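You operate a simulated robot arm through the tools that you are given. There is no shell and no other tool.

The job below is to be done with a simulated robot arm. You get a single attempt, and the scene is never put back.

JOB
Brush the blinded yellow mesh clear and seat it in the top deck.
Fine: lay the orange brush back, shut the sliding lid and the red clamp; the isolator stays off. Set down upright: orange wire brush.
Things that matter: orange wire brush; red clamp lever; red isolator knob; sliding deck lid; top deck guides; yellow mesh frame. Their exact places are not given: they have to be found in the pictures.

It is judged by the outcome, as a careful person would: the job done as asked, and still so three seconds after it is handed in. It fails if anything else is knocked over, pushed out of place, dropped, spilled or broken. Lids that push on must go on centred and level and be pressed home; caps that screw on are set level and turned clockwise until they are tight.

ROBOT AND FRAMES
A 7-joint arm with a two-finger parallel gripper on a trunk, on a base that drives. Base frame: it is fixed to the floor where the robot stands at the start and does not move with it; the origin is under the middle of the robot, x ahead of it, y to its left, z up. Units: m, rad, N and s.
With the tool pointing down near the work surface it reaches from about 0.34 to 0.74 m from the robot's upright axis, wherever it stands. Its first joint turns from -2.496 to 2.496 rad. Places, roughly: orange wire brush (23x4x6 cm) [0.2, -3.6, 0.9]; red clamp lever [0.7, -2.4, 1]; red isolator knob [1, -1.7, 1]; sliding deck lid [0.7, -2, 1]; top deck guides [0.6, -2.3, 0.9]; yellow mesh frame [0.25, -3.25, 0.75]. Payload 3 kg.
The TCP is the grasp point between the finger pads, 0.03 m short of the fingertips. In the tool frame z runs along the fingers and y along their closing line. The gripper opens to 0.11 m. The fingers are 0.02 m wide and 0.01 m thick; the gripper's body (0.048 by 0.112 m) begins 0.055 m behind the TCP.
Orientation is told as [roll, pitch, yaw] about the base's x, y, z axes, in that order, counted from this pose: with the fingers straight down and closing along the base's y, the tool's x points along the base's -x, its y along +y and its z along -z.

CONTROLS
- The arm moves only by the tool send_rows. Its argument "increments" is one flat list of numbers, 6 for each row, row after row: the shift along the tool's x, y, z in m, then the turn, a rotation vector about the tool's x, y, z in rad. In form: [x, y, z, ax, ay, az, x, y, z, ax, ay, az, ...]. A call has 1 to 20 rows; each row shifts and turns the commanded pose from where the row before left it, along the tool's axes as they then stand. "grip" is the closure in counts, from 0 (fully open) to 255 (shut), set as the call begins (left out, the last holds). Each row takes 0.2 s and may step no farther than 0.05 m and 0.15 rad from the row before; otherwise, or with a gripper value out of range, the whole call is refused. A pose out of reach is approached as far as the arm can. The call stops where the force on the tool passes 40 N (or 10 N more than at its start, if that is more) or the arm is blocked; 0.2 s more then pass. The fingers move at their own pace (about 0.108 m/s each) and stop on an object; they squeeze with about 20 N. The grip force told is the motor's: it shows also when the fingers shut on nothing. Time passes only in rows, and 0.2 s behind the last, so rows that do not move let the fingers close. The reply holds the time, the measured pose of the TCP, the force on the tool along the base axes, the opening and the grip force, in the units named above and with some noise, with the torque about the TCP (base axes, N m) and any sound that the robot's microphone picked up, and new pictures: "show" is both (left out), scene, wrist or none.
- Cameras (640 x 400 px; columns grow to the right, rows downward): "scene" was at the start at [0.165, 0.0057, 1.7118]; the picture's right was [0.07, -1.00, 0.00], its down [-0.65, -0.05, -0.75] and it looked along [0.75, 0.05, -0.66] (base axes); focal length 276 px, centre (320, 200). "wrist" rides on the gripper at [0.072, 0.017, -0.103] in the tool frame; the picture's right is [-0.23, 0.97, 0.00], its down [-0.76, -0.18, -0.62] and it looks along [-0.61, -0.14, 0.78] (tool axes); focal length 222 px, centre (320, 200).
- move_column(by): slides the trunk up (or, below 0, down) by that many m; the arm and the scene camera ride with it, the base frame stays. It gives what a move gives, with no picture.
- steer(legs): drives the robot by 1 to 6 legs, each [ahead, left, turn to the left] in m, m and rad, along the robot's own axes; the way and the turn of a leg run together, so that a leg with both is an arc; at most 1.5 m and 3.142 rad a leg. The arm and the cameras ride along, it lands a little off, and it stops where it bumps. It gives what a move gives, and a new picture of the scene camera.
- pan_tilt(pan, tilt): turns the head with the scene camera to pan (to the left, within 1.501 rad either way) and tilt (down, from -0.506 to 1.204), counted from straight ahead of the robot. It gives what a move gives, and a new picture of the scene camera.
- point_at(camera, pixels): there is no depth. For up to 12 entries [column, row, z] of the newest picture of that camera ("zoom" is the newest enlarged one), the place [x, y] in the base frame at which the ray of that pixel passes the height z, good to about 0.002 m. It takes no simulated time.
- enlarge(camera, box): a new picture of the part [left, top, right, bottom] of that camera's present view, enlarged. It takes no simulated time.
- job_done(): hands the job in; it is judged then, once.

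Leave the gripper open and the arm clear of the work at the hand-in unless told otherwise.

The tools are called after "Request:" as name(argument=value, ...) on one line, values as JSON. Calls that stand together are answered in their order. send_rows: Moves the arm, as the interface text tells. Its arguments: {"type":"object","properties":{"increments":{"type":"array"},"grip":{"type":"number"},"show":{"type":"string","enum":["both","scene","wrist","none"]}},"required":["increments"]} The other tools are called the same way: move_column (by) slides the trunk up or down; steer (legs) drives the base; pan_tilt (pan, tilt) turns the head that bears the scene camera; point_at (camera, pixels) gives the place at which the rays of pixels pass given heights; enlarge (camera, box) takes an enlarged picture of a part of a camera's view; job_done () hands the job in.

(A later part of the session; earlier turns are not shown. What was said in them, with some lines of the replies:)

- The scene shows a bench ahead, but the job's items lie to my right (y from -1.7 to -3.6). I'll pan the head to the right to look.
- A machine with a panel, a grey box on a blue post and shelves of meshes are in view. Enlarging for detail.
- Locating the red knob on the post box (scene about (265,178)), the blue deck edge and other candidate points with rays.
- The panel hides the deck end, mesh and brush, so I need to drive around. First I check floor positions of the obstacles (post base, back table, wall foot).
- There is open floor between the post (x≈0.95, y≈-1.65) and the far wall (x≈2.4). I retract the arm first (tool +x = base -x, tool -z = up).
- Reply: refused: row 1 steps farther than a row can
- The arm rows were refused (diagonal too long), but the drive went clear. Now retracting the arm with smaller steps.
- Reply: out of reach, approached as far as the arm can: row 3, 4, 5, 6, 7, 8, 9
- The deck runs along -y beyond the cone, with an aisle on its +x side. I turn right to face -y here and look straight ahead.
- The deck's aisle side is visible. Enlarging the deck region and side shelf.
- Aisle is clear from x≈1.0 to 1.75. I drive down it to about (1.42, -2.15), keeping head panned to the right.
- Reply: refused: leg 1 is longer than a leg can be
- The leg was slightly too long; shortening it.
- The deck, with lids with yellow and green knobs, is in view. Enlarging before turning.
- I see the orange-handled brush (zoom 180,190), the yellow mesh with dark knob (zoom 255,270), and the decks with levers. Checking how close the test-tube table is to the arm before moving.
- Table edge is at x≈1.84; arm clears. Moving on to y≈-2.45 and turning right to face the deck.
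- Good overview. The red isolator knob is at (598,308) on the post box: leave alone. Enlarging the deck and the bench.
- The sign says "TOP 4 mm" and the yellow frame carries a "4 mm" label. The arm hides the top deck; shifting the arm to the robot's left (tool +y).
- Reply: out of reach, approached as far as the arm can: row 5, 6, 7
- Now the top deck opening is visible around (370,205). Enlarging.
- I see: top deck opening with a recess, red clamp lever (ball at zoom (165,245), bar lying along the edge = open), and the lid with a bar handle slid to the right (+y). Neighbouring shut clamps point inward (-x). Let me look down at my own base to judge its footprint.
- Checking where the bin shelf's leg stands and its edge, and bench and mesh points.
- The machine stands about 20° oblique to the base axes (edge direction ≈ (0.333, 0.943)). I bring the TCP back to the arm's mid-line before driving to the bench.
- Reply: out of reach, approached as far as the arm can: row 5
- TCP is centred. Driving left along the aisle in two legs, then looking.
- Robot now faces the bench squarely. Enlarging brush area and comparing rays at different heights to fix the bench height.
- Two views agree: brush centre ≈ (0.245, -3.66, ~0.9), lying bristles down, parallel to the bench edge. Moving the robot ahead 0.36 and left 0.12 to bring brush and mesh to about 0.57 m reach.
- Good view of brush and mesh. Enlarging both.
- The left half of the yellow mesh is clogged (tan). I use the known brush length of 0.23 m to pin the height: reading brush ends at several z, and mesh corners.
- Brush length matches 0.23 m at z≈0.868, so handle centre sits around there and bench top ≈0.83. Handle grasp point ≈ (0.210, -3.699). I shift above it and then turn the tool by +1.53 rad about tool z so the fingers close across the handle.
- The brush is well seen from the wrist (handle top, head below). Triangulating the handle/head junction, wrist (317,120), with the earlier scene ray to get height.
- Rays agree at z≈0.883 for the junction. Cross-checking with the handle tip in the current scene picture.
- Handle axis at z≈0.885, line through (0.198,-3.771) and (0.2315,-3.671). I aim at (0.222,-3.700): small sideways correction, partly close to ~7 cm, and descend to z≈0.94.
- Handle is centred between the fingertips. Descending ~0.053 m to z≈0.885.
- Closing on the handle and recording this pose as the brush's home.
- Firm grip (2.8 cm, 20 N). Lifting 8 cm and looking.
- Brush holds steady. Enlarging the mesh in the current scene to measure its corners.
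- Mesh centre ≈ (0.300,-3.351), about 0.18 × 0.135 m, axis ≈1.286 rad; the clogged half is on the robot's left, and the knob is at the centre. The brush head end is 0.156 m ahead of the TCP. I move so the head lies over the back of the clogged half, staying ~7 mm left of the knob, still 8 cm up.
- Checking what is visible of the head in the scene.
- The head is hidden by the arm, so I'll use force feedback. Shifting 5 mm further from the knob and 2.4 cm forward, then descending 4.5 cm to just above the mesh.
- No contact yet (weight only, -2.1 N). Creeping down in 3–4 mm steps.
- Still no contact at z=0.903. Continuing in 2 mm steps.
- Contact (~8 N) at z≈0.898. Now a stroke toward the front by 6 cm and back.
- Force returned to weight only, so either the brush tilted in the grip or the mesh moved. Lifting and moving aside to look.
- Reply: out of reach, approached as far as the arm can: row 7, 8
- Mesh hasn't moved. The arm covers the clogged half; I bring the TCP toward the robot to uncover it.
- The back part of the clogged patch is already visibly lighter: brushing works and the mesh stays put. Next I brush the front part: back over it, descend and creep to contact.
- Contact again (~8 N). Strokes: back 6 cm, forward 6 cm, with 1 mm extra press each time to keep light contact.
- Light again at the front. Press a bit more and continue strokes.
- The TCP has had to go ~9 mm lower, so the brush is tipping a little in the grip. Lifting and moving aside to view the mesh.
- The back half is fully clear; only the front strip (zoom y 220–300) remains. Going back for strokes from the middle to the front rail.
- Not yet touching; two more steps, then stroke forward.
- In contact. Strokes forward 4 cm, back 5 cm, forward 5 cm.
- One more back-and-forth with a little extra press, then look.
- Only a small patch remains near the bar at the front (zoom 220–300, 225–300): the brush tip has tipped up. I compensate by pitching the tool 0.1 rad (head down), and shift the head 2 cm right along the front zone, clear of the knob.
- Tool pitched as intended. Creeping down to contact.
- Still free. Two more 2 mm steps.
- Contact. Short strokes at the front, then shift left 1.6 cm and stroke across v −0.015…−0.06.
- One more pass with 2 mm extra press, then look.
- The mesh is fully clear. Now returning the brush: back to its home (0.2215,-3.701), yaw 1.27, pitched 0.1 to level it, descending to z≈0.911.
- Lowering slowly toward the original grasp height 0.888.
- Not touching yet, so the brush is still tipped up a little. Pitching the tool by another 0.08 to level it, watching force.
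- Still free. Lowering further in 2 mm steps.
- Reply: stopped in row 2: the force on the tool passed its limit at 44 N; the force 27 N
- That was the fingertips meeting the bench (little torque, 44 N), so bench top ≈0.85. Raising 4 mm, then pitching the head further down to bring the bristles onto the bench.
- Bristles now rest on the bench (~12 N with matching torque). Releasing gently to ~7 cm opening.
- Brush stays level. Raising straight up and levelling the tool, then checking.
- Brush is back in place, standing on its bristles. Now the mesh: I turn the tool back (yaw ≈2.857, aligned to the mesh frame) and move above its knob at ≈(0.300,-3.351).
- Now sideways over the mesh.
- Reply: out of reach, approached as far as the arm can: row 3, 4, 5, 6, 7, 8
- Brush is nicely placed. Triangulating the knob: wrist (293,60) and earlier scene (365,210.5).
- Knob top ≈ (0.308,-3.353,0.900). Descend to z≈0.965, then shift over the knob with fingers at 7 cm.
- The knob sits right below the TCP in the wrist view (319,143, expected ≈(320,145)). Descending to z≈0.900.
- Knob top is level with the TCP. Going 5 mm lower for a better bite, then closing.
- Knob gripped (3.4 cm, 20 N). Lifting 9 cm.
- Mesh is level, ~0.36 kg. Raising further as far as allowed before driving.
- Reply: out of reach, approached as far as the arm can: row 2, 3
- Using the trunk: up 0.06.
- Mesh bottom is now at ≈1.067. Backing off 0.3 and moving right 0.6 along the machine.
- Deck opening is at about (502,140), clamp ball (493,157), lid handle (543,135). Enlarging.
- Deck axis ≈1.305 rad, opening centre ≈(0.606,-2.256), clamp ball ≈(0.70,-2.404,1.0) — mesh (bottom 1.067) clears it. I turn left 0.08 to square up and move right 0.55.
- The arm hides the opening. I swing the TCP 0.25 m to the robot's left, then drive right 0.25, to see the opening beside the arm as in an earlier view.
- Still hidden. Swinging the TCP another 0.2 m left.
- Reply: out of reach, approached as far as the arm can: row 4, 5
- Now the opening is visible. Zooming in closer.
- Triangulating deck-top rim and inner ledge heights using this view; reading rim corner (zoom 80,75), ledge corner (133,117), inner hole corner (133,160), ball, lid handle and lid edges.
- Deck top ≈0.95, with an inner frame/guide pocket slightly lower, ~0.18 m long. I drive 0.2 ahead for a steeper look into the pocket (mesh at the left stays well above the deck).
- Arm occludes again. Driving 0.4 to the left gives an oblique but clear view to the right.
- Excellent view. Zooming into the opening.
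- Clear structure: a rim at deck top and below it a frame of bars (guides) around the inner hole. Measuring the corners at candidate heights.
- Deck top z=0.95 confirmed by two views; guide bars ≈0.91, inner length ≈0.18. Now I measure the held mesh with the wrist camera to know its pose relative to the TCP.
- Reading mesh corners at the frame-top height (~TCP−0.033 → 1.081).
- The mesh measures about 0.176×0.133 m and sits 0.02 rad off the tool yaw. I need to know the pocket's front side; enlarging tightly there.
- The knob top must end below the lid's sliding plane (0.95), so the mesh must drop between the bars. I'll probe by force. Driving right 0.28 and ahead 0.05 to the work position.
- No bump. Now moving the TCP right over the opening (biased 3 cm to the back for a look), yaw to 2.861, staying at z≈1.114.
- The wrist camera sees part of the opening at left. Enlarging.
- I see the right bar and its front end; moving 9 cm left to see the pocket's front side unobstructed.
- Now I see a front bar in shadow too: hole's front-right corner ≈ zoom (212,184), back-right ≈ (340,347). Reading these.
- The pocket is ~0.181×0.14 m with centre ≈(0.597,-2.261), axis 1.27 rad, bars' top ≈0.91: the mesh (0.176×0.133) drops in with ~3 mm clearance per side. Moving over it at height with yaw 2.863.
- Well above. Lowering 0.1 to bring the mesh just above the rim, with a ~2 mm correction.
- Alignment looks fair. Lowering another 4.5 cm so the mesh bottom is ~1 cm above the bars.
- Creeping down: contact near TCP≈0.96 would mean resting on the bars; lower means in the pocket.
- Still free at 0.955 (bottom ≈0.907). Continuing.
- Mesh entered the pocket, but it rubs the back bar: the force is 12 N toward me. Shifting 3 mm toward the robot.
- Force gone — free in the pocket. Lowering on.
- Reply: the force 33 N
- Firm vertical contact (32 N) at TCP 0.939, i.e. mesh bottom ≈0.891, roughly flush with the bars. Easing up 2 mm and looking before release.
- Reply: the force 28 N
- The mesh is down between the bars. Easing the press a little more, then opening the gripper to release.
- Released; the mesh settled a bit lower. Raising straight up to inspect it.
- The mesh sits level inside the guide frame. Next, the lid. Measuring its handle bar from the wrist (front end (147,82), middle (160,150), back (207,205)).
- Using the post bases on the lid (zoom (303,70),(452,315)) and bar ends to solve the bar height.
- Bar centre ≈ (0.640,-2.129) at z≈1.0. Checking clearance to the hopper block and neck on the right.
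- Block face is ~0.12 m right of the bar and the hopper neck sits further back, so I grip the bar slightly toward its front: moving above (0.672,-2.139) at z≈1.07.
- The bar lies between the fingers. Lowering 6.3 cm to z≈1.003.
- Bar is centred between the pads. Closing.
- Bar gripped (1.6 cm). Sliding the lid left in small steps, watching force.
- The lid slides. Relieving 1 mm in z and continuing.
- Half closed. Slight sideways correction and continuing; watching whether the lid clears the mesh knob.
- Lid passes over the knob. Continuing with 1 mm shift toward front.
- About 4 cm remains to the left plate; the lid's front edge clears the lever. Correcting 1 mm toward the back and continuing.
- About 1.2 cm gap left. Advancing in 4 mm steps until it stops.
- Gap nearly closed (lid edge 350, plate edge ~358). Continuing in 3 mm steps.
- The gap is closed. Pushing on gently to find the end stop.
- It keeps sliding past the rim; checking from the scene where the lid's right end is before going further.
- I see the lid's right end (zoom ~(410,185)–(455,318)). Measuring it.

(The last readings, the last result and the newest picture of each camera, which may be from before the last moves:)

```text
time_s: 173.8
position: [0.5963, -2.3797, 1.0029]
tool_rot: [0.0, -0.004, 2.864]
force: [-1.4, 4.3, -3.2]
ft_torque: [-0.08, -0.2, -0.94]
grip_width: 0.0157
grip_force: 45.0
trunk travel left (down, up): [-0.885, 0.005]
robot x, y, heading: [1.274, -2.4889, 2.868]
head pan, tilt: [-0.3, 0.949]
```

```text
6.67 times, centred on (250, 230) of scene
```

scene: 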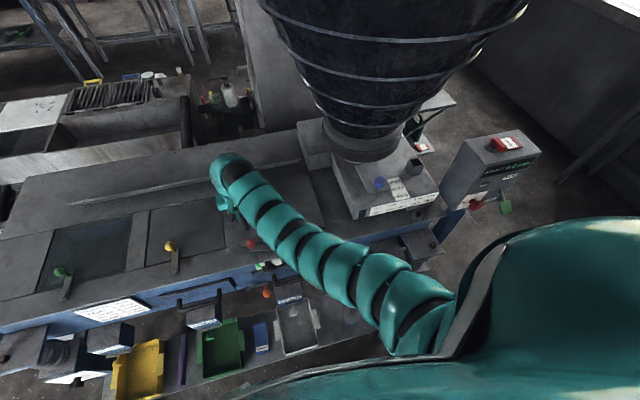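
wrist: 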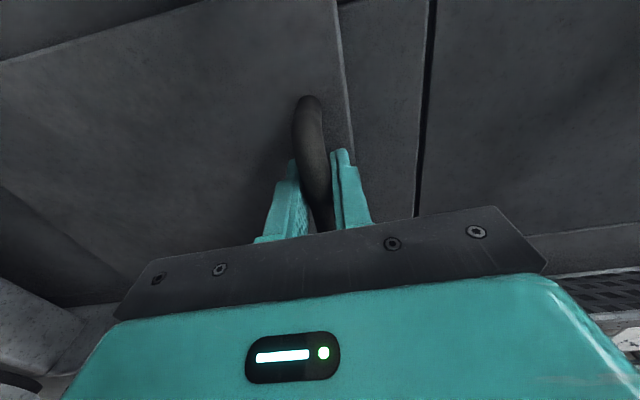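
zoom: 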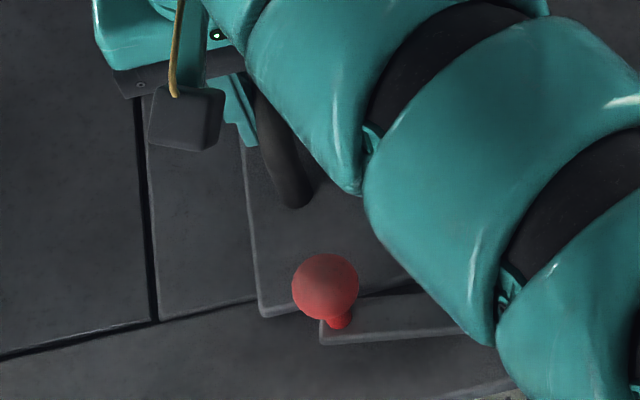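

The lid spans u −0.144…+0.134 around the opening (±0.123) — covered. Pushing a few more mm to see whether there's an end stop.

Request:
send_rows(increments=[-0.0001, 0.003, 0, 0, 0, 0, 0, 0, 0, 0, 0, 0], show="none")

Request:
send_rows(increments=[-0.0001, 0.003, 0, 0, 0, 0, 0, 0, 0, 0, 0, 0], show="scene")

Request:
enlarge(camera="scene", box=[270, 150, 366, 240])

```text
time_s: 174.4
position: [0.5971, -2.3798, 1.0041]
tool_rot: [-0.001, -0.004, 2.861]
force: [4.6, 11.0, -4.4]
ft_torque: [-0.02, -0.08, -0.95]
grip_width: 0.0155
grip_force: 44.9
trunk travel left (down, up): [-0.885, 0.005]
robot x, y, heading: [1.2733, -2.4905, 2.869]
head pan, tilt: [-0.3, 0.949]
```

```text
time_s: 175.0
position: [0.5969, -2.3803, 1.0024]
tool_rot: [0.002, -0.003, 2.86]
force: [17.2, 21.8, -5.4]
ft_torque: [-0.12, -0.51, -0.96]
grip_width: 0.0157
grip_force: 44.5
trunk travel left (down, up): [-0.885, 0.005]
robot x, y, heading: [1.2743, -2.49, 2.869]
head pan, tilt: [-0.3, 0.949]
```

scene: 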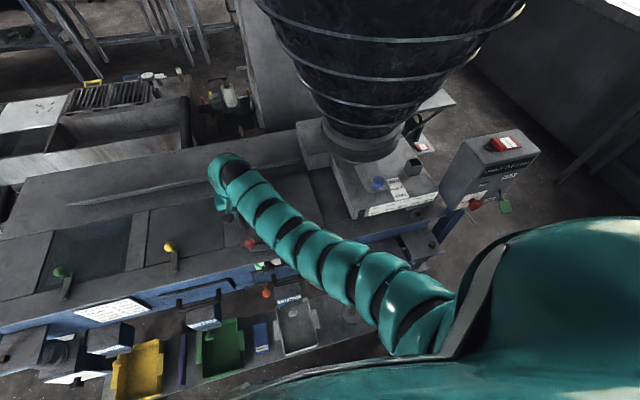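

```text
4.44 times, centred on (318, 195) of scene
```

zoom: 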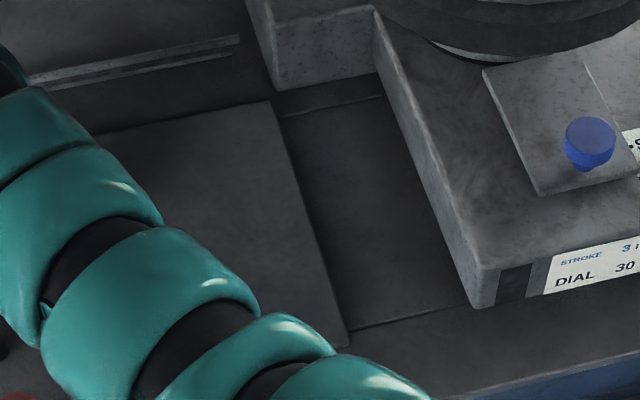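

End stop reached (force rises, no motion): the lid is fully shut. Relieving the push and opening the fingers.

Request:
send_rows(increments=[0, -0.0055, 0, 0, 0, 0], show="none")

Request:
send_rows(increments=[0, 0, 0, 0, 0, 0, 0, 0, 0, 0, 0, 0, 0, 0, 0, 0, 0, 0], grip=140, show="none")

Request:
send_rows(increments=[0, 0, -0.03, 0, 0, 0, 0, 0, -0.04, 0, 0, 0, 0, 0, -0.03, 0, 0, 0], show="both")

```text
time_s: 175.4
position: [0.5965, -2.3799, 1.0034]
tool_rot: [0.003, -0.005, 2.866]
force: [8.8, 11.1, -11.2]
ft_torque: [0.13, 0.16, -1.05]
grip_width: 0.0157
grip_force: 45.6
trunk travel left (down, up): [-0.885, 0.005]
robot x, y, heading: [1.2747, -2.4892, 2.874]
head pan, tilt: [-0.3, 0.949]
```

```text
time_s: 176.2
position: [0.5958, -2.3793, 1.0026]
tool_rot: [0.001, -0.004, 2.864]
force: [0.5, 0.6, 0.0]
ft_torque: [0.01, -0.03, 0.0]
grip_width: 0.0497
grip_force: 0.0
trunk travel left (down, up): [-0.885, 0.005]
robot x, y, heading: [1.2763, -2.492, 2.871]
head pan, tilt: [-0.3, 0.949]
```

```text
time_s: 177.0
position: [0.5959, -2.3791, 1.1028]
tool_rot: [0.0, -0.007, 2.864]
force: [-0.7, 0.0, 0.2]
ft_torque: [0.02, 0.02, 0.01]
grip_width: 0.0494
grip_force: 0.1
trunk travel left (down, up): [-0.885, 0.005]
robot x, y, heading: [1.2773, -2.4885, 2.875]
head pan, tilt: [-0.3, 0.949]
```

scene: 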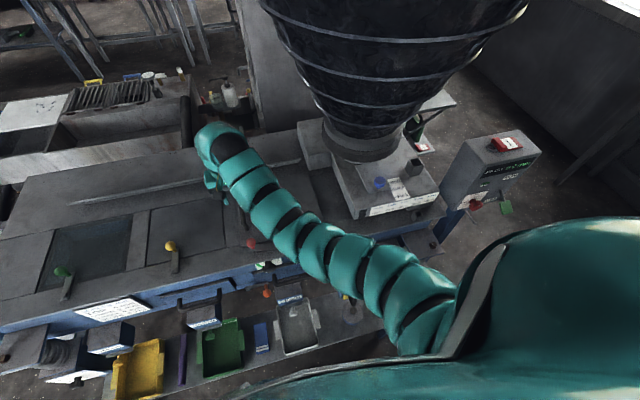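
wrist: 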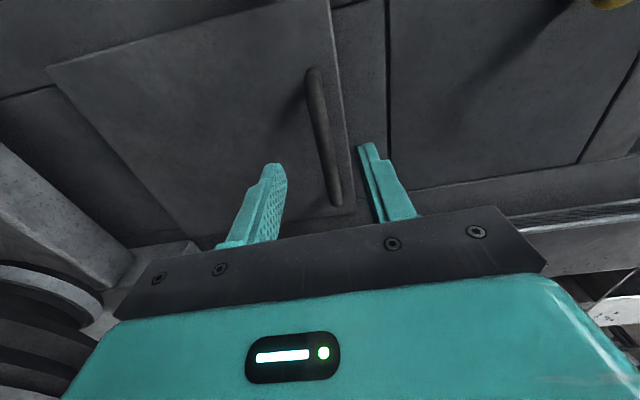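

Lid is shut with the handle near the left end. Now the red clamp: enlarging it in the scene.

Request:
enlarge(camera="scene", box=[222, 215, 302, 275])

Request:
enlarge(camera="scene", box=[130, 220, 226, 290])

```text
6.67 times, centred on (262, 245) of scene
```

zoom: 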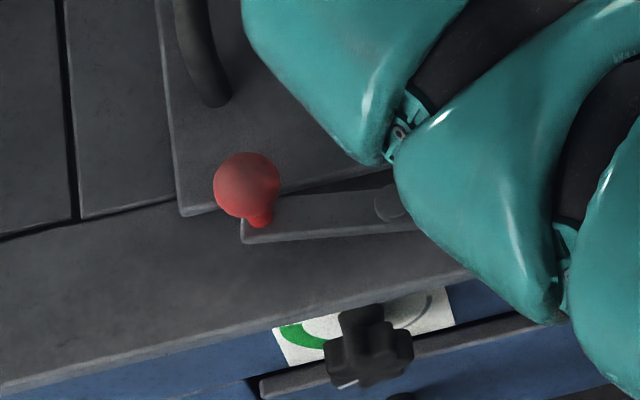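

```text
5.71 times, centred on (178, 255) of scene
```

zoom: 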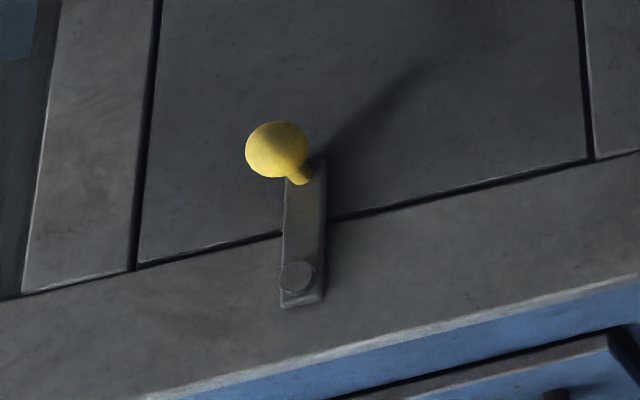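

The shut yellow clamp points from its pivot at the front back over its lid, so the red lever must swing 90° clockwise (ball from left to back). I back the robot 0.1 m — this puts the gripper nearly above the red ball at safe height.

Request:
steer(legs=[[-0.1, 0, 0]])

Request:
send_rows(increments=[0, 0, 0, 0, 0, 0], show="wrist")

```text
time_s: 178.2
position: [0.6945, -2.4055, 1.1037]
tool_rot: [0.0, -0.005, 2.863]
force: [0.6, 0.4, 0.0]
ft_torque: [0.01, 0.05, 0.05]
grip_width: 0.0498
grip_force: 0.0
trunk travel left (down, up): [-0.885, 0.005]
robot x, y, heading: [1.3715, -2.514, 2.875]
head pan, tilt: [-0.3, 0.949]
```

scene: 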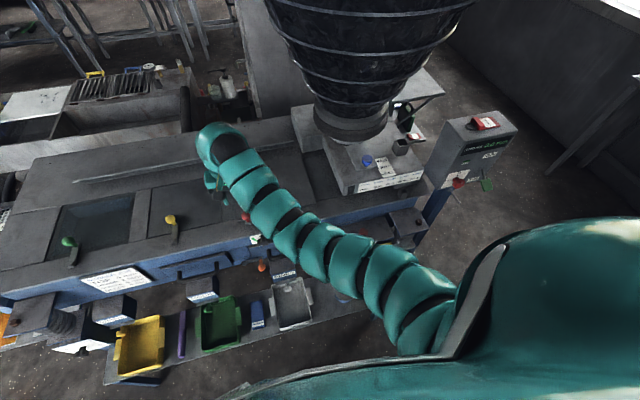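

```text
time_s: 178.6
position: [0.6927, -2.4047, 1.1035]
tool_rot: [0.0, -0.004, 2.863]
force: [-0.4, -0.2, 0.2]
ft_torque: [0.04, -0.03, -0.01]
grip_width: 0.0497
grip_force: 0.1
trunk travel left (down, up): [-0.885, 0.005]
robot x, y, heading: [1.3708, -2.5132, 2.872]
head pan, tilt: [-0.3, 0.949]
```

wrist: 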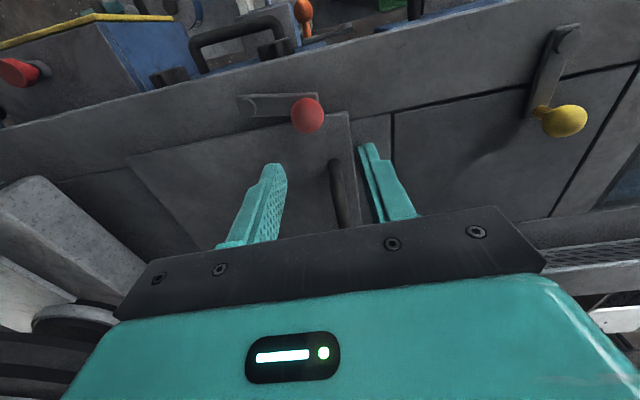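

Ball at wrist (307,115), pivot at about (250,105). Solving positions.

Request:
point_at(camera="wrist", pixels=[[307, 115, 0.98], [307, 115, 1.0], [307, 115, 1.02], [250, 104, 0.96], [250, 104, 0.97]])

Request:
enlarge(camera="wrist", box=[210, 70, 370, 170])

Request:
point_at(camera="scene", pixels=[[246, 217, 0.98], [246, 217, 1.0], [246, 217, 1.02]])

Request:
enlarge(camera="scene", box=[205, 180, 285, 240])

```text
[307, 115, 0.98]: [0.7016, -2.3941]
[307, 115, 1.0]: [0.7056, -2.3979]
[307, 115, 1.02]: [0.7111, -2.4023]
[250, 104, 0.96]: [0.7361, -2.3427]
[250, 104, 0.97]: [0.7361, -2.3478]
```

```text
4.00 times, centred on (290, 120) of wrist
```

zoom: 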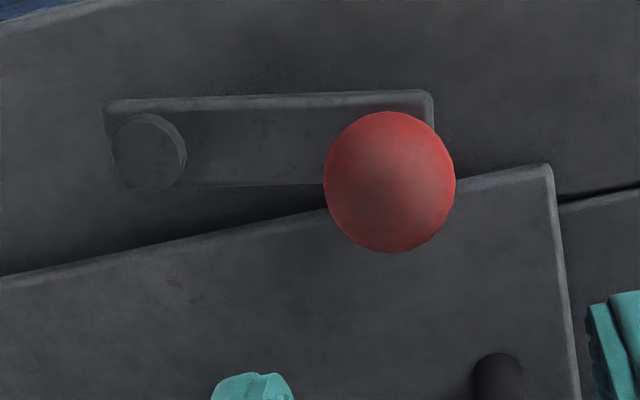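

```text
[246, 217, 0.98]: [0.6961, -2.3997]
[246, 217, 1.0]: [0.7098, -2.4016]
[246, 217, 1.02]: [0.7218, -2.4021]
```

```text
6.67 times, centred on (245, 210) of scene
```

zoom: 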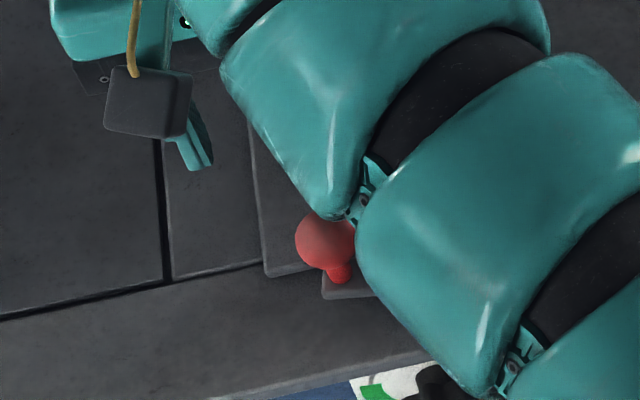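

Ball ≈ (0.704,-2.398,0.992), 3 cm diameter; pivot ≈ (0.734,-2.344). I rotate the tool 45° so one finger pushes along the whole arc, and centre over the ball.

Request:
send_rows(increments=[0, 0, 0, 0, 0, -0.1272, 0, 0, 0, 0, 0, -0.1272, 0, 0, 0, 0, 0, -0.1272, 0, 0, 0, 0, 0, -0.1272, 0, 0, 0, 0, 0, -0.1272, 0, 0, 0, 0, 0, -0.1272, 0.0131, -0.0007, 0, 0, 0, 0], grip=110, show="both")

```text
time_s: 180.2
position: [0.7068, -2.3979, 1.1026]
tool_rot: [-0.004, -0.006, -2.657]
force: [1.1, 0.4, -0.2]
ft_torque: [-0.01, 0.02, 0.0]
grip_width: 0.0629
grip_force: 0.0
trunk travel left (down, up): [-0.885, 0.005]
robot x, y, heading: [1.3741, -2.5159, 2.873]
head pan, tilt: [-0.3, 0.949]
```

scene: 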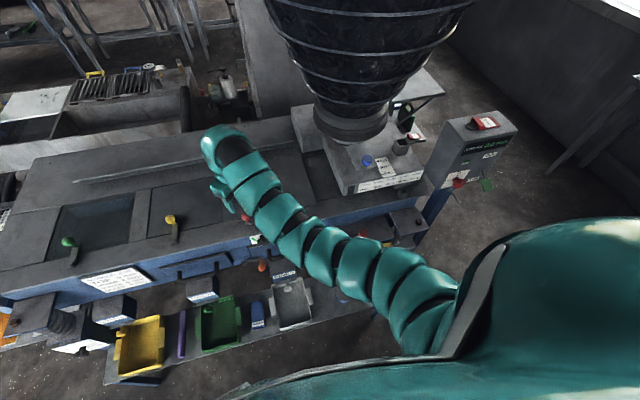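
wrist: 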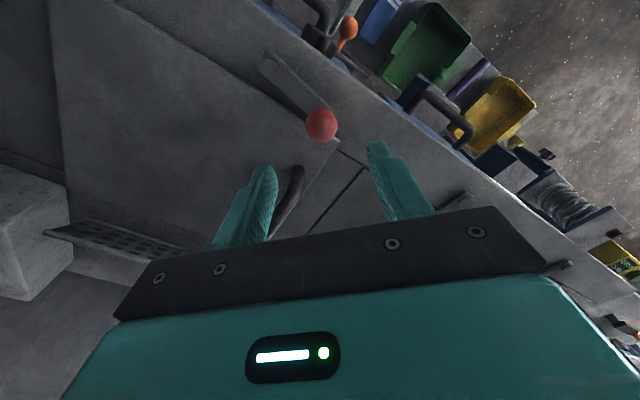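

Ball aligned directly under the TCP (321,125 vs expected (320,122)). Descending to z≈1.03, then 1.008.

Request:
send_rows(increments=[0, 0, 0.04, 0, 0, 0, 0, 0, 0.033, 0, 0, 0, 0, 0, 0.012, 0, 0, 0, 0, 0, 0.008, 0, 0, 0], show="wrist")

```text
time_s: 181.2
position: [0.7058, -2.3976, 1.0107]
tool_rot: [-0.002, -0.001, -2.659]
force: [-0.5, 0.4, -0.1]
ft_torque: [0.0, -0.02, -0.01]
grip_width: 0.0623
grip_force: 0.1
trunk travel left (down, up): [-0.885, 0.005]
robot x, y, heading: [1.37, -2.5168, 2.874]
head pan, tilt: [-0.3, 0.949]
```

wrist: 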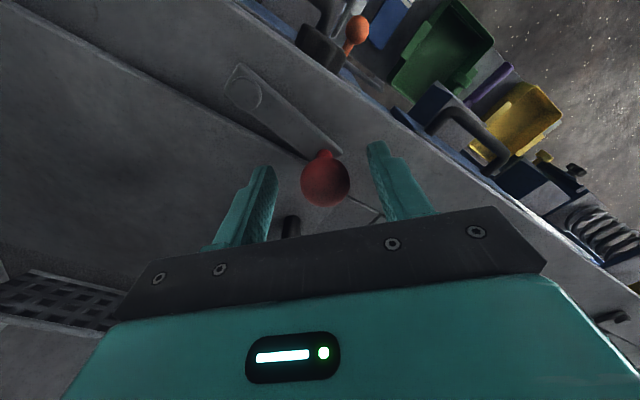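

Ball lies between the fingers. Lowering 5 mm more and closing.

Request:
send_rows(increments=[0, 0.001, 0.005, 0, 0, 0, 0, 0, 0, 0, 0, 0, 0, 0, 0, 0, 0, 0, 0, 0, 0, 0, 0, 0], grip=255, show="wrist")

```text
time_s: 182.2
position: [0.7052, -2.3982, 1.0066]
tool_rot: [-0.005, -0.007, -2.657]
force: [-5.6, 0.0, 21.1]
ft_torque: [0.09, -0.18, 0.34]
grip_width: 0.0293
grip_force: 44.5
trunk travel left (down, up): [-0.885, 0.005]
robot x, y, heading: [1.3739, -2.5135, 2.869]
head pan, tilt: [-0.3, 0.949]
```

wrist: 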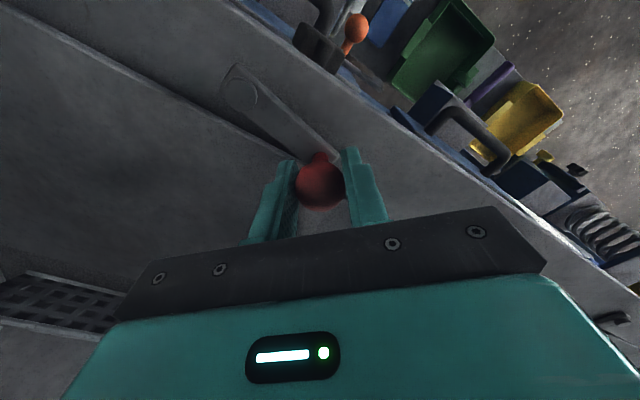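

Ball gripped. Swinging along the arc: first two steps (0.15 rad each), relieving 2 mm in z.

Request:
send_rows(increments=[0, 0, -0.002, 0, 0, 0, -0.0046, -0.0081, 0, 0, 0, 0, -0.0033, -0.0085, 0, 0, 0, 0], show="wrist")

```text
time_s: 183.0
position: [0.6911, -2.3899, 1.0055]
tool_rot: [-0.002, -0.003, -2.654]
force: [-0.2, -12.4, -5.0]
ft_torque: [-0.04, -0.22, -0.52]
grip_width: 0.0296
grip_force: 44.7
trunk travel left (down, up): [-0.885, 0.005]
robot x, y, heading: [1.3721, -2.5172, 2.869]
head pan, tilt: [-0.3, 0.949]
```

wrist: 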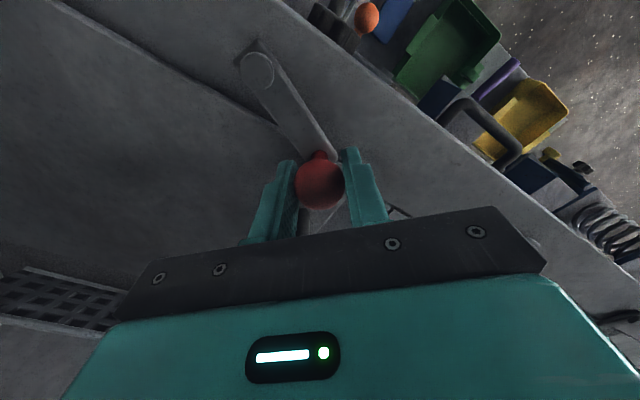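

Lever is turning. Refining the pivot position from this view (pivot boss at (256,70)).

Request:
point_at(camera="wrist", pixels=[[256, 70, 0.97], [256, 70, 0.98]])

Request:
send_rows(increments=[-0.002, -0.0089, 0, 0, 0, 0, -0.0007, -0.0092, 0, 0, 0, 0], show="wrist")

```text
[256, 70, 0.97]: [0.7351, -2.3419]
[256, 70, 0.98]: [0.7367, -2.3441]
```

```text
time_s: 183.6
position: [0.6798, -2.3743, 1.006]
tool_rot: [-0.003, -0.002, -2.657]
force: [-0.1, -9.8, -6.3]
ft_torque: [-0.06, 0.18, -0.53]
grip_width: 0.0294
grip_force: 45.2
trunk travel left (down, up): [-0.885, 0.005]
robot x, y, heading: [1.3736, -2.517, 2.873]
head pan, tilt: [-0.3, 0.949]
```

wrist: 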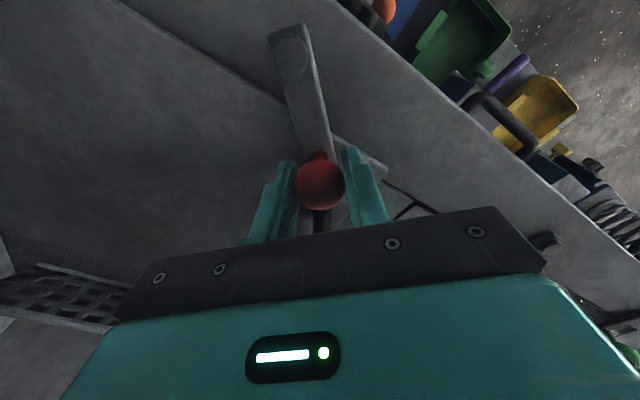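

Pivot confirmed (0.735,-2.342). Lever passes over the lid. Continuing steps 5–7.

Request:
send_rows(increments=[0.0009, -0.0092, 0, 0, 0, 0, 0.0021, -0.0089, 0, 0, 0, 0, 0.0034, -0.0085, 0, 0, 0, 0], show="wrist")

```text
time_s: 184.4
position: [0.6725, -2.3472, 1.0071]
tool_rot: [-0.003, -0.003, -2.657]
force: [-0.6, -8.3, -7.3]
ft_torque: [-0.11, -0.02, -0.52]
grip_width: 0.0294
grip_force: 45.1
trunk travel left (down, up): [-0.885, 0.005]
robot x, y, heading: [1.3743, -2.5141, 2.871]
head pan, tilt: [-0.3, 0.949]
```

wrist: 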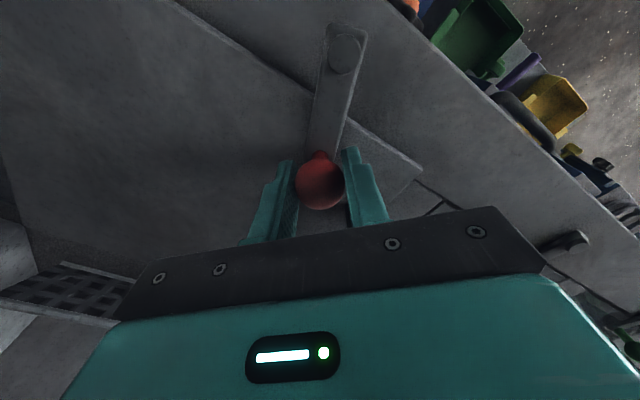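

Continuing the last ~0.35 rad, watching for the stop.

Request:
send_rows(increments=[0.0047, -0.0079, 0, 0, 0, 0, 0.0058, -0.0071, 0, 0, 0, 0], show="wrist")

```text
time_s: 185.0
position: [0.6749, -2.3288, 1.0079]
tool_rot: [-0.004, -0.005, -2.658]
force: [2.2, -9.5, -3.8]
ft_torque: [-0.22, 0.08, -0.45]
grip_width: 0.0296
grip_force: 45.1
trunk travel left (down, up): [-0.885, 0.005]
robot x, y, heading: [1.3729, -2.5163, 2.874]
head pan, tilt: [-0.3, 0.949]
```

wrist: 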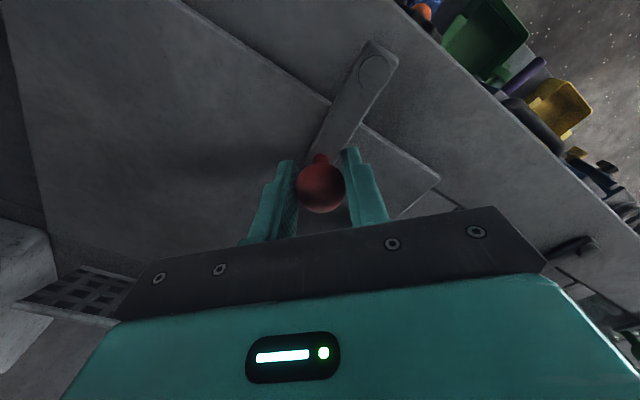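

Lever almost perpendicular to the edge. Two more small steps to find the stop.

Request:
send_rows(increments=[0.0042, -0.0046, 0, 0, 0, 0, 0, 0, 0, 0, 0, 0], show="none")

Request:
send_rows(increments=[0.0032, -0.0032, 0, 0, 0, 0, 0, 0, 0, 0, 0, 0], show="wrist")

```text
time_s: 185.6
position: [0.6753, -2.3252, 1.0077]
tool_rot: [-0.003, -0.005, -2.656]
force: [1.9, -14.2, -3.2]
ft_torque: [-0.11, -0.14, -0.15]
grip_width: 0.0293
grip_force: 44.9
trunk travel left (down, up): [-0.885, 0.005]
robot x, y, heading: [1.3716, -2.5128, 2.877]
head pan, tilt: [-0.3, 0.949]
```

```text
time_s: 186.2
position: [0.6755, -2.3237, 1.0083]
tool_rot: [-0.004, -0.004, -2.653]
force: [-5.8, -27.6, -5.9]
ft_torque: [-0.29, 0.39, -0.28]
grip_width: 0.0291
grip_force: 45.2
trunk travel left (down, up): [-0.885, 0.005]
robot x, y, heading: [1.3756, -2.5197, 2.877]
head pan, tilt: [-0.3, 0.949]
```

wrist: 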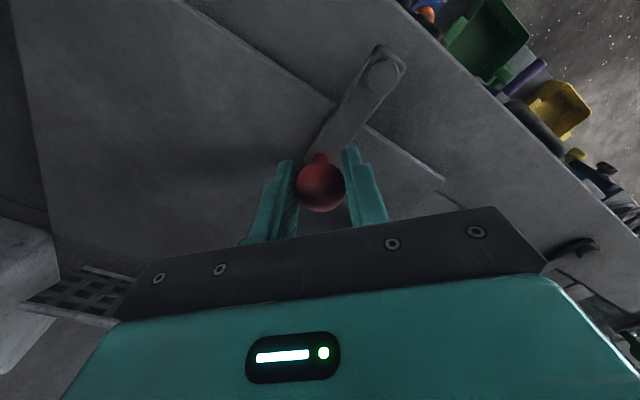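

Stop reached (28 N, no further motion): clamp shut. Relieving the push and releasing the ball.

Request:
send_rows(increments=[-0.003, 0.004, 0, 0, 0, 0], show="none")

Request:
send_rows(increments=[0, 0, 0, 0, 0, 0, 0, 0, 0, 0, 0, 0, 0, 0, 0, 0, 0, 0], grip=110, show="none")

Request:
send_rows(increments=[0, 0, -0.03, 0, 0, 0, 0, 0, -0.04, 0, 0, 0, 0, 0, -0.035, 0, 0, 0], show="both")

```text
time_s: 186.6
position: [0.6761, -2.3251, 1.0084]
tool_rot: [-0.005, -0.003, -2.659]
force: [-2.7, -20.1, -5.6]
ft_torque: [-0.6, 0.68, 0.26]
grip_width: 0.0293
grip_force: 44.9
trunk travel left (down, up): [-0.885, 0.005]
robot x, y, heading: [1.3761, -2.5145, 2.868]
head pan, tilt: [-0.3, 0.949]
```

```text
time_s: 187.4
position: [0.6779, -2.3225, 1.0085]
tool_rot: [-0.003, -0.003, -2.659]
force: [-0.2, 0.3, 0.0]
ft_torque: [0.0, 0.03, -0.01]
grip_width: 0.0627
grip_force: 0.0
trunk travel left (down, up): [-0.885, 0.005]
robot x, y, heading: [1.3761, -2.5163, 2.876]
head pan, tilt: [-0.3, 0.949]
```

```text
time_s: 188.2
position: [0.6762, -2.3227, 1.1117]
tool_rot: [-0.003, -0.004, -2.655]
force: [-0.5, 0.2, -0.5]
ft_torque: [-0.03, 0.01, -0.04]
grip_width: 0.0622
grip_force: 0.0
trunk travel left (down, up): [-0.885, 0.005]
robot x, y, heading: [1.3708, -2.5123, 2.875]
head pan, tilt: [-0.3, 0.949]
```

scene: 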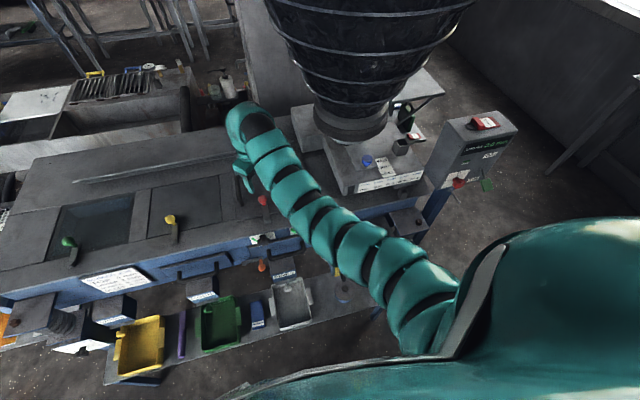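
wrist: 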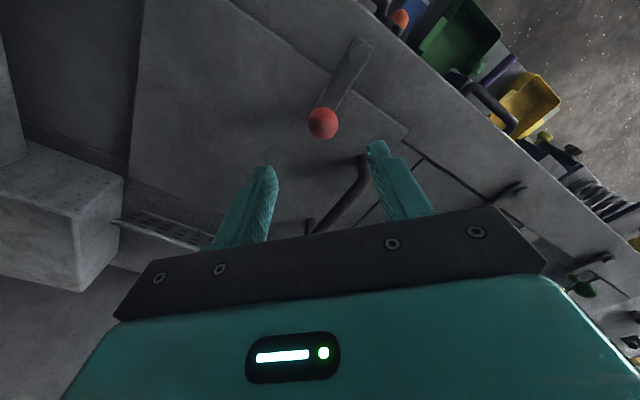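

Clamp shut. Opening the gripper fully and backing the robot 0.18 m so the arm is clear, then a final inspection.

Request:
send_rows(increments=[0, 0, 0, 0, 0, 0, 0, 0, 0, 0, 0, 0], grip=0, show="none")

Request:
steer(legs=[[-0.18, 0.05, 0]])

Request:
enlarge(camera="scene", box=[190, 120, 350, 260])

Request:
enlarge(camera="scene", box=[380, 90, 560, 240])

```text
time_s: 188.8
position: [0.6769, -2.3232, 1.1124]
tool_rot: [-0.004, -0.004, -2.656]
force: [-0.7, -1.0, -0.3]
ft_torque: [0.0, 0.0, 0.02]
grip_width: 0.1098
grip_force: 0.1
trunk travel left (down, up): [-0.885, 0.005]
robot x, y, heading: [1.3724, -2.5185, 2.872]
head pan, tilt: [-0.3, 0.949]
```

```text
time_s: 190.3
position: [0.8363, -2.4203, 1.1129]
tool_rot: [-0.006, -0.006, -2.654]
force: [-0.3, -0.4, -0.4]
ft_torque: [0.01, 0.01, -0.01]
grip_width: 0.1099
grip_force: 0.1
trunk travel left (down, up): [-0.885, 0.005]
robot x, y, heading: [1.5334, -2.6111, 2.871]
head pan, tilt: [-0.3, 0.949]
```

scene: 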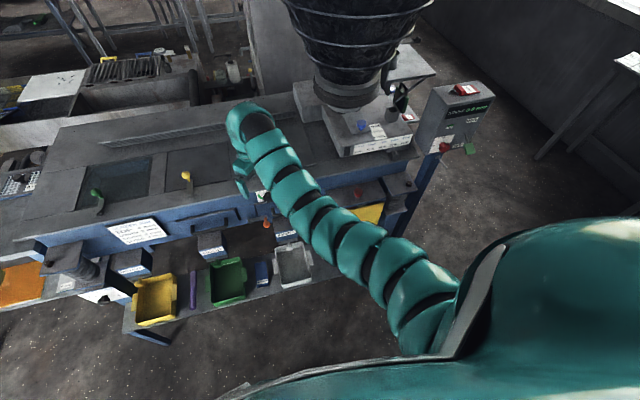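

```text
2.86 times, centred on (270, 190) of scene
```

zoom: 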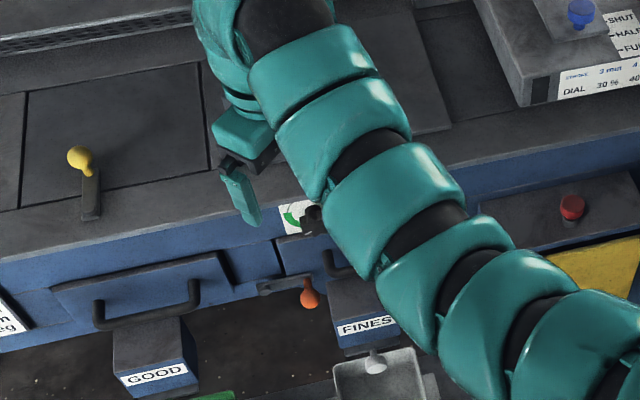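

```text
2.67 times, centred on (470, 165) of scene
```

zoom: 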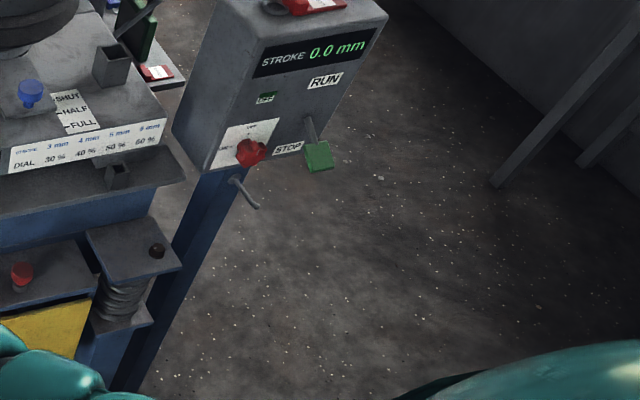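

Isolator box untouched, stroke 0.0 mm. Driving left to get an unobstructed last view of lid, clamp and brush.

Request:
steer(legs=[[0, 0.45, 0]])

Request:
pan_tilt(pan=-0.35, tilt=0.85)

Request:
enlarge(camera="scene", box=[230, 90, 410, 220])

Request:
pan_tilt(pan=0.45, tilt=0.8)

Request:
enlarge(camera="scene", box=[150, 60, 390, 230])

```text
time_s: 193.0
position: [0.717, -2.8538, 1.1133]
tool_rot: [-0.005, -0.004, -2.655]
force: [0.0, -1.0, 0.4]
ft_torque: [0.01, 0.02, 0.02]
grip_width: 0.1097
grip_force: 0.0
trunk travel left (down, up): [-0.885, 0.005]
robot x, y, heading: [1.4149, -3.0458, 2.875]
head pan, tilt: [-0.3, 0.949]
```

scene: 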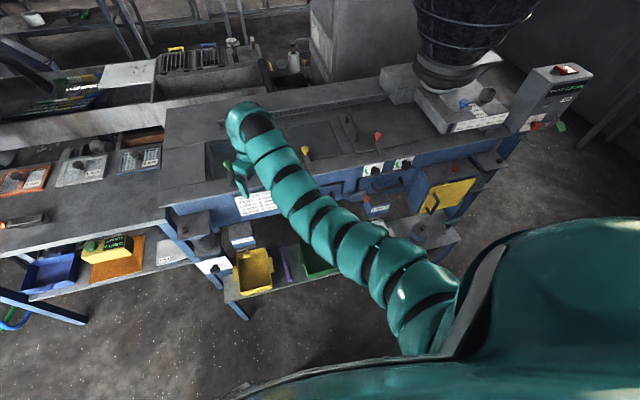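

```text
time_s: 193.7
position: [0.7191, -2.8533, 1.1119]
tool_rot: [-0.003, -0.004, -2.654]
force: [0.4, -0.2, 0.4]
ft_torque: [-0.01, -0.01, -0.03]
grip_width: 0.1099
grip_force: 0.0
trunk travel left (down, up): [-0.885, 0.005]
robot x, y, heading: [1.4173, -3.0446, 2.877]
head pan, tilt: [-0.351, 0.85]
```

scene: 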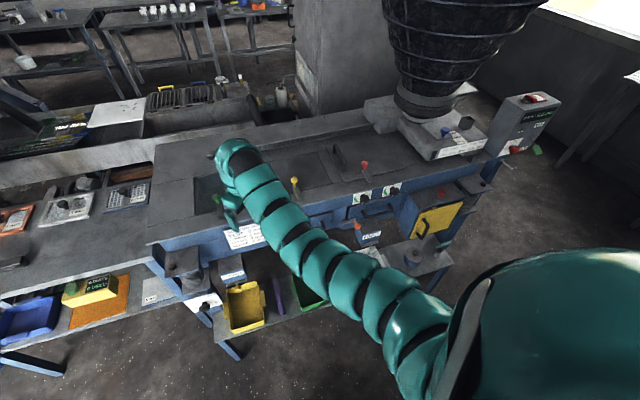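

```text
3.08 times, centred on (320, 155) of scene
```

zoom: 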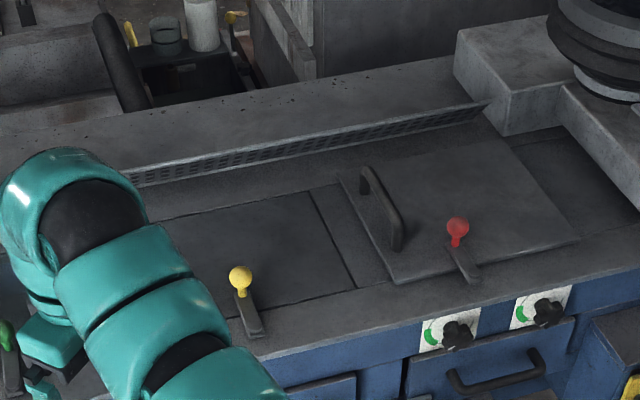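

```text
time_s: 194.8
position: [0.717, -2.8538, 1.1115]
tool_rot: [-0.002, -0.004, -2.654]
force: [-1.1, -1.4, -0.2]
ft_torque: [0.01, 0.01, -0.01]
grip_width: 0.1102
grip_force: 0.0
trunk travel left (down, up): [-0.885, 0.005]
robot x, y, heading: [1.4155, -3.0464, 2.874]
head pan, tilt: [0.45, 0.799]
```

scene: 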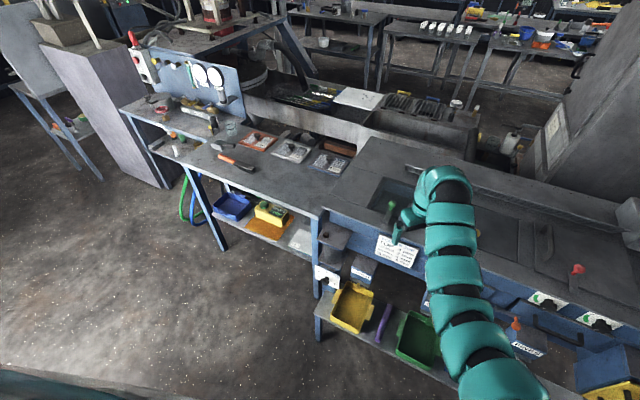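

```text
2.35 times, centred on (270, 145) of scene
```

zoom: 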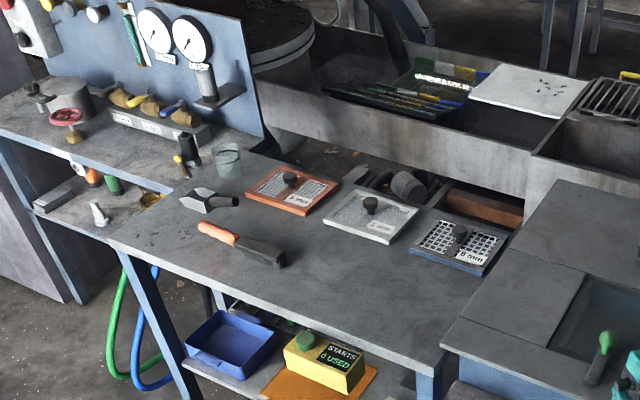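

All verified: lid shut, red clamp points back over it like the yellow one, the brush lies upright at its place, other meshes untouched, isolator off. Backing off 0.1 m so the arm is clear of the deck.

Request:
steer(legs=[[-0.08, 0, 0]])

```text
time_s: 195.9
position: [0.7946, -2.8757, 1.1128]
tool_rot: [-0.006, -0.007, -2.653]
force: [-0.7, 0.8, -0.3]
ft_torque: [0.01, 0.05, 0.02]
grip_width: 0.1101
grip_force: 0.1
trunk travel left (down, up): [-0.885, 0.005]
robot x, y, heading: [1.4912, -3.0621, 2.876]
head pan, tilt: [0.45, 0.799]
```

scene: 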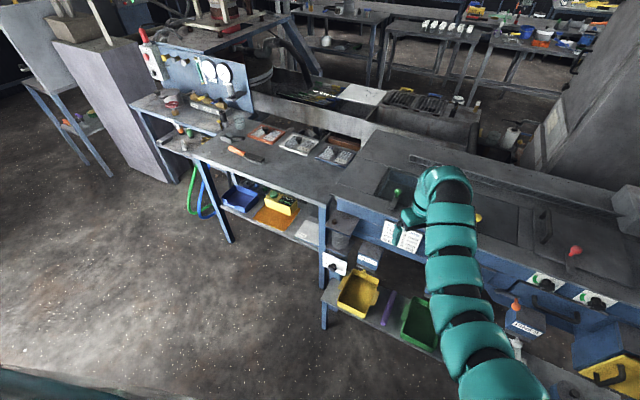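

Everything is in its final state, with the gripper open and the arm above and clear of the work. Handing in.

Request:
job_done()

```text
The job is handed in.
```

The yellow 4 mm mesh is brushed clear and seated in the top deck guides. I handed the job in with everything checked in the final pictures.

- **Mesh:** the clogged half came fully clear after several rounds of brushing. It dropped into the guide frame and sits level, and the lid slid over its knob without touching.
- **Brush:** it is back in its original spot on the bench, upright on its bristles. It had tipped slightly in the grip while brushing, so I levelled it before letting go. While setting it down, the fingertips pressed on the bench and the arm stopped at 44 N; I saw no damage.
- **Lid and clamp:** both were moved until they stopped. The red clamp now points back over the lid, matching the yellow clamp next to it, which is shut.
- **Isolator:** I never touched it, and the machine display reads a stroke of 0.0 mm.

The other meshes and bench items I could see were where they started. The gripper is open, and the arm is raised about 13 cm above the deck, partly over its front edge.
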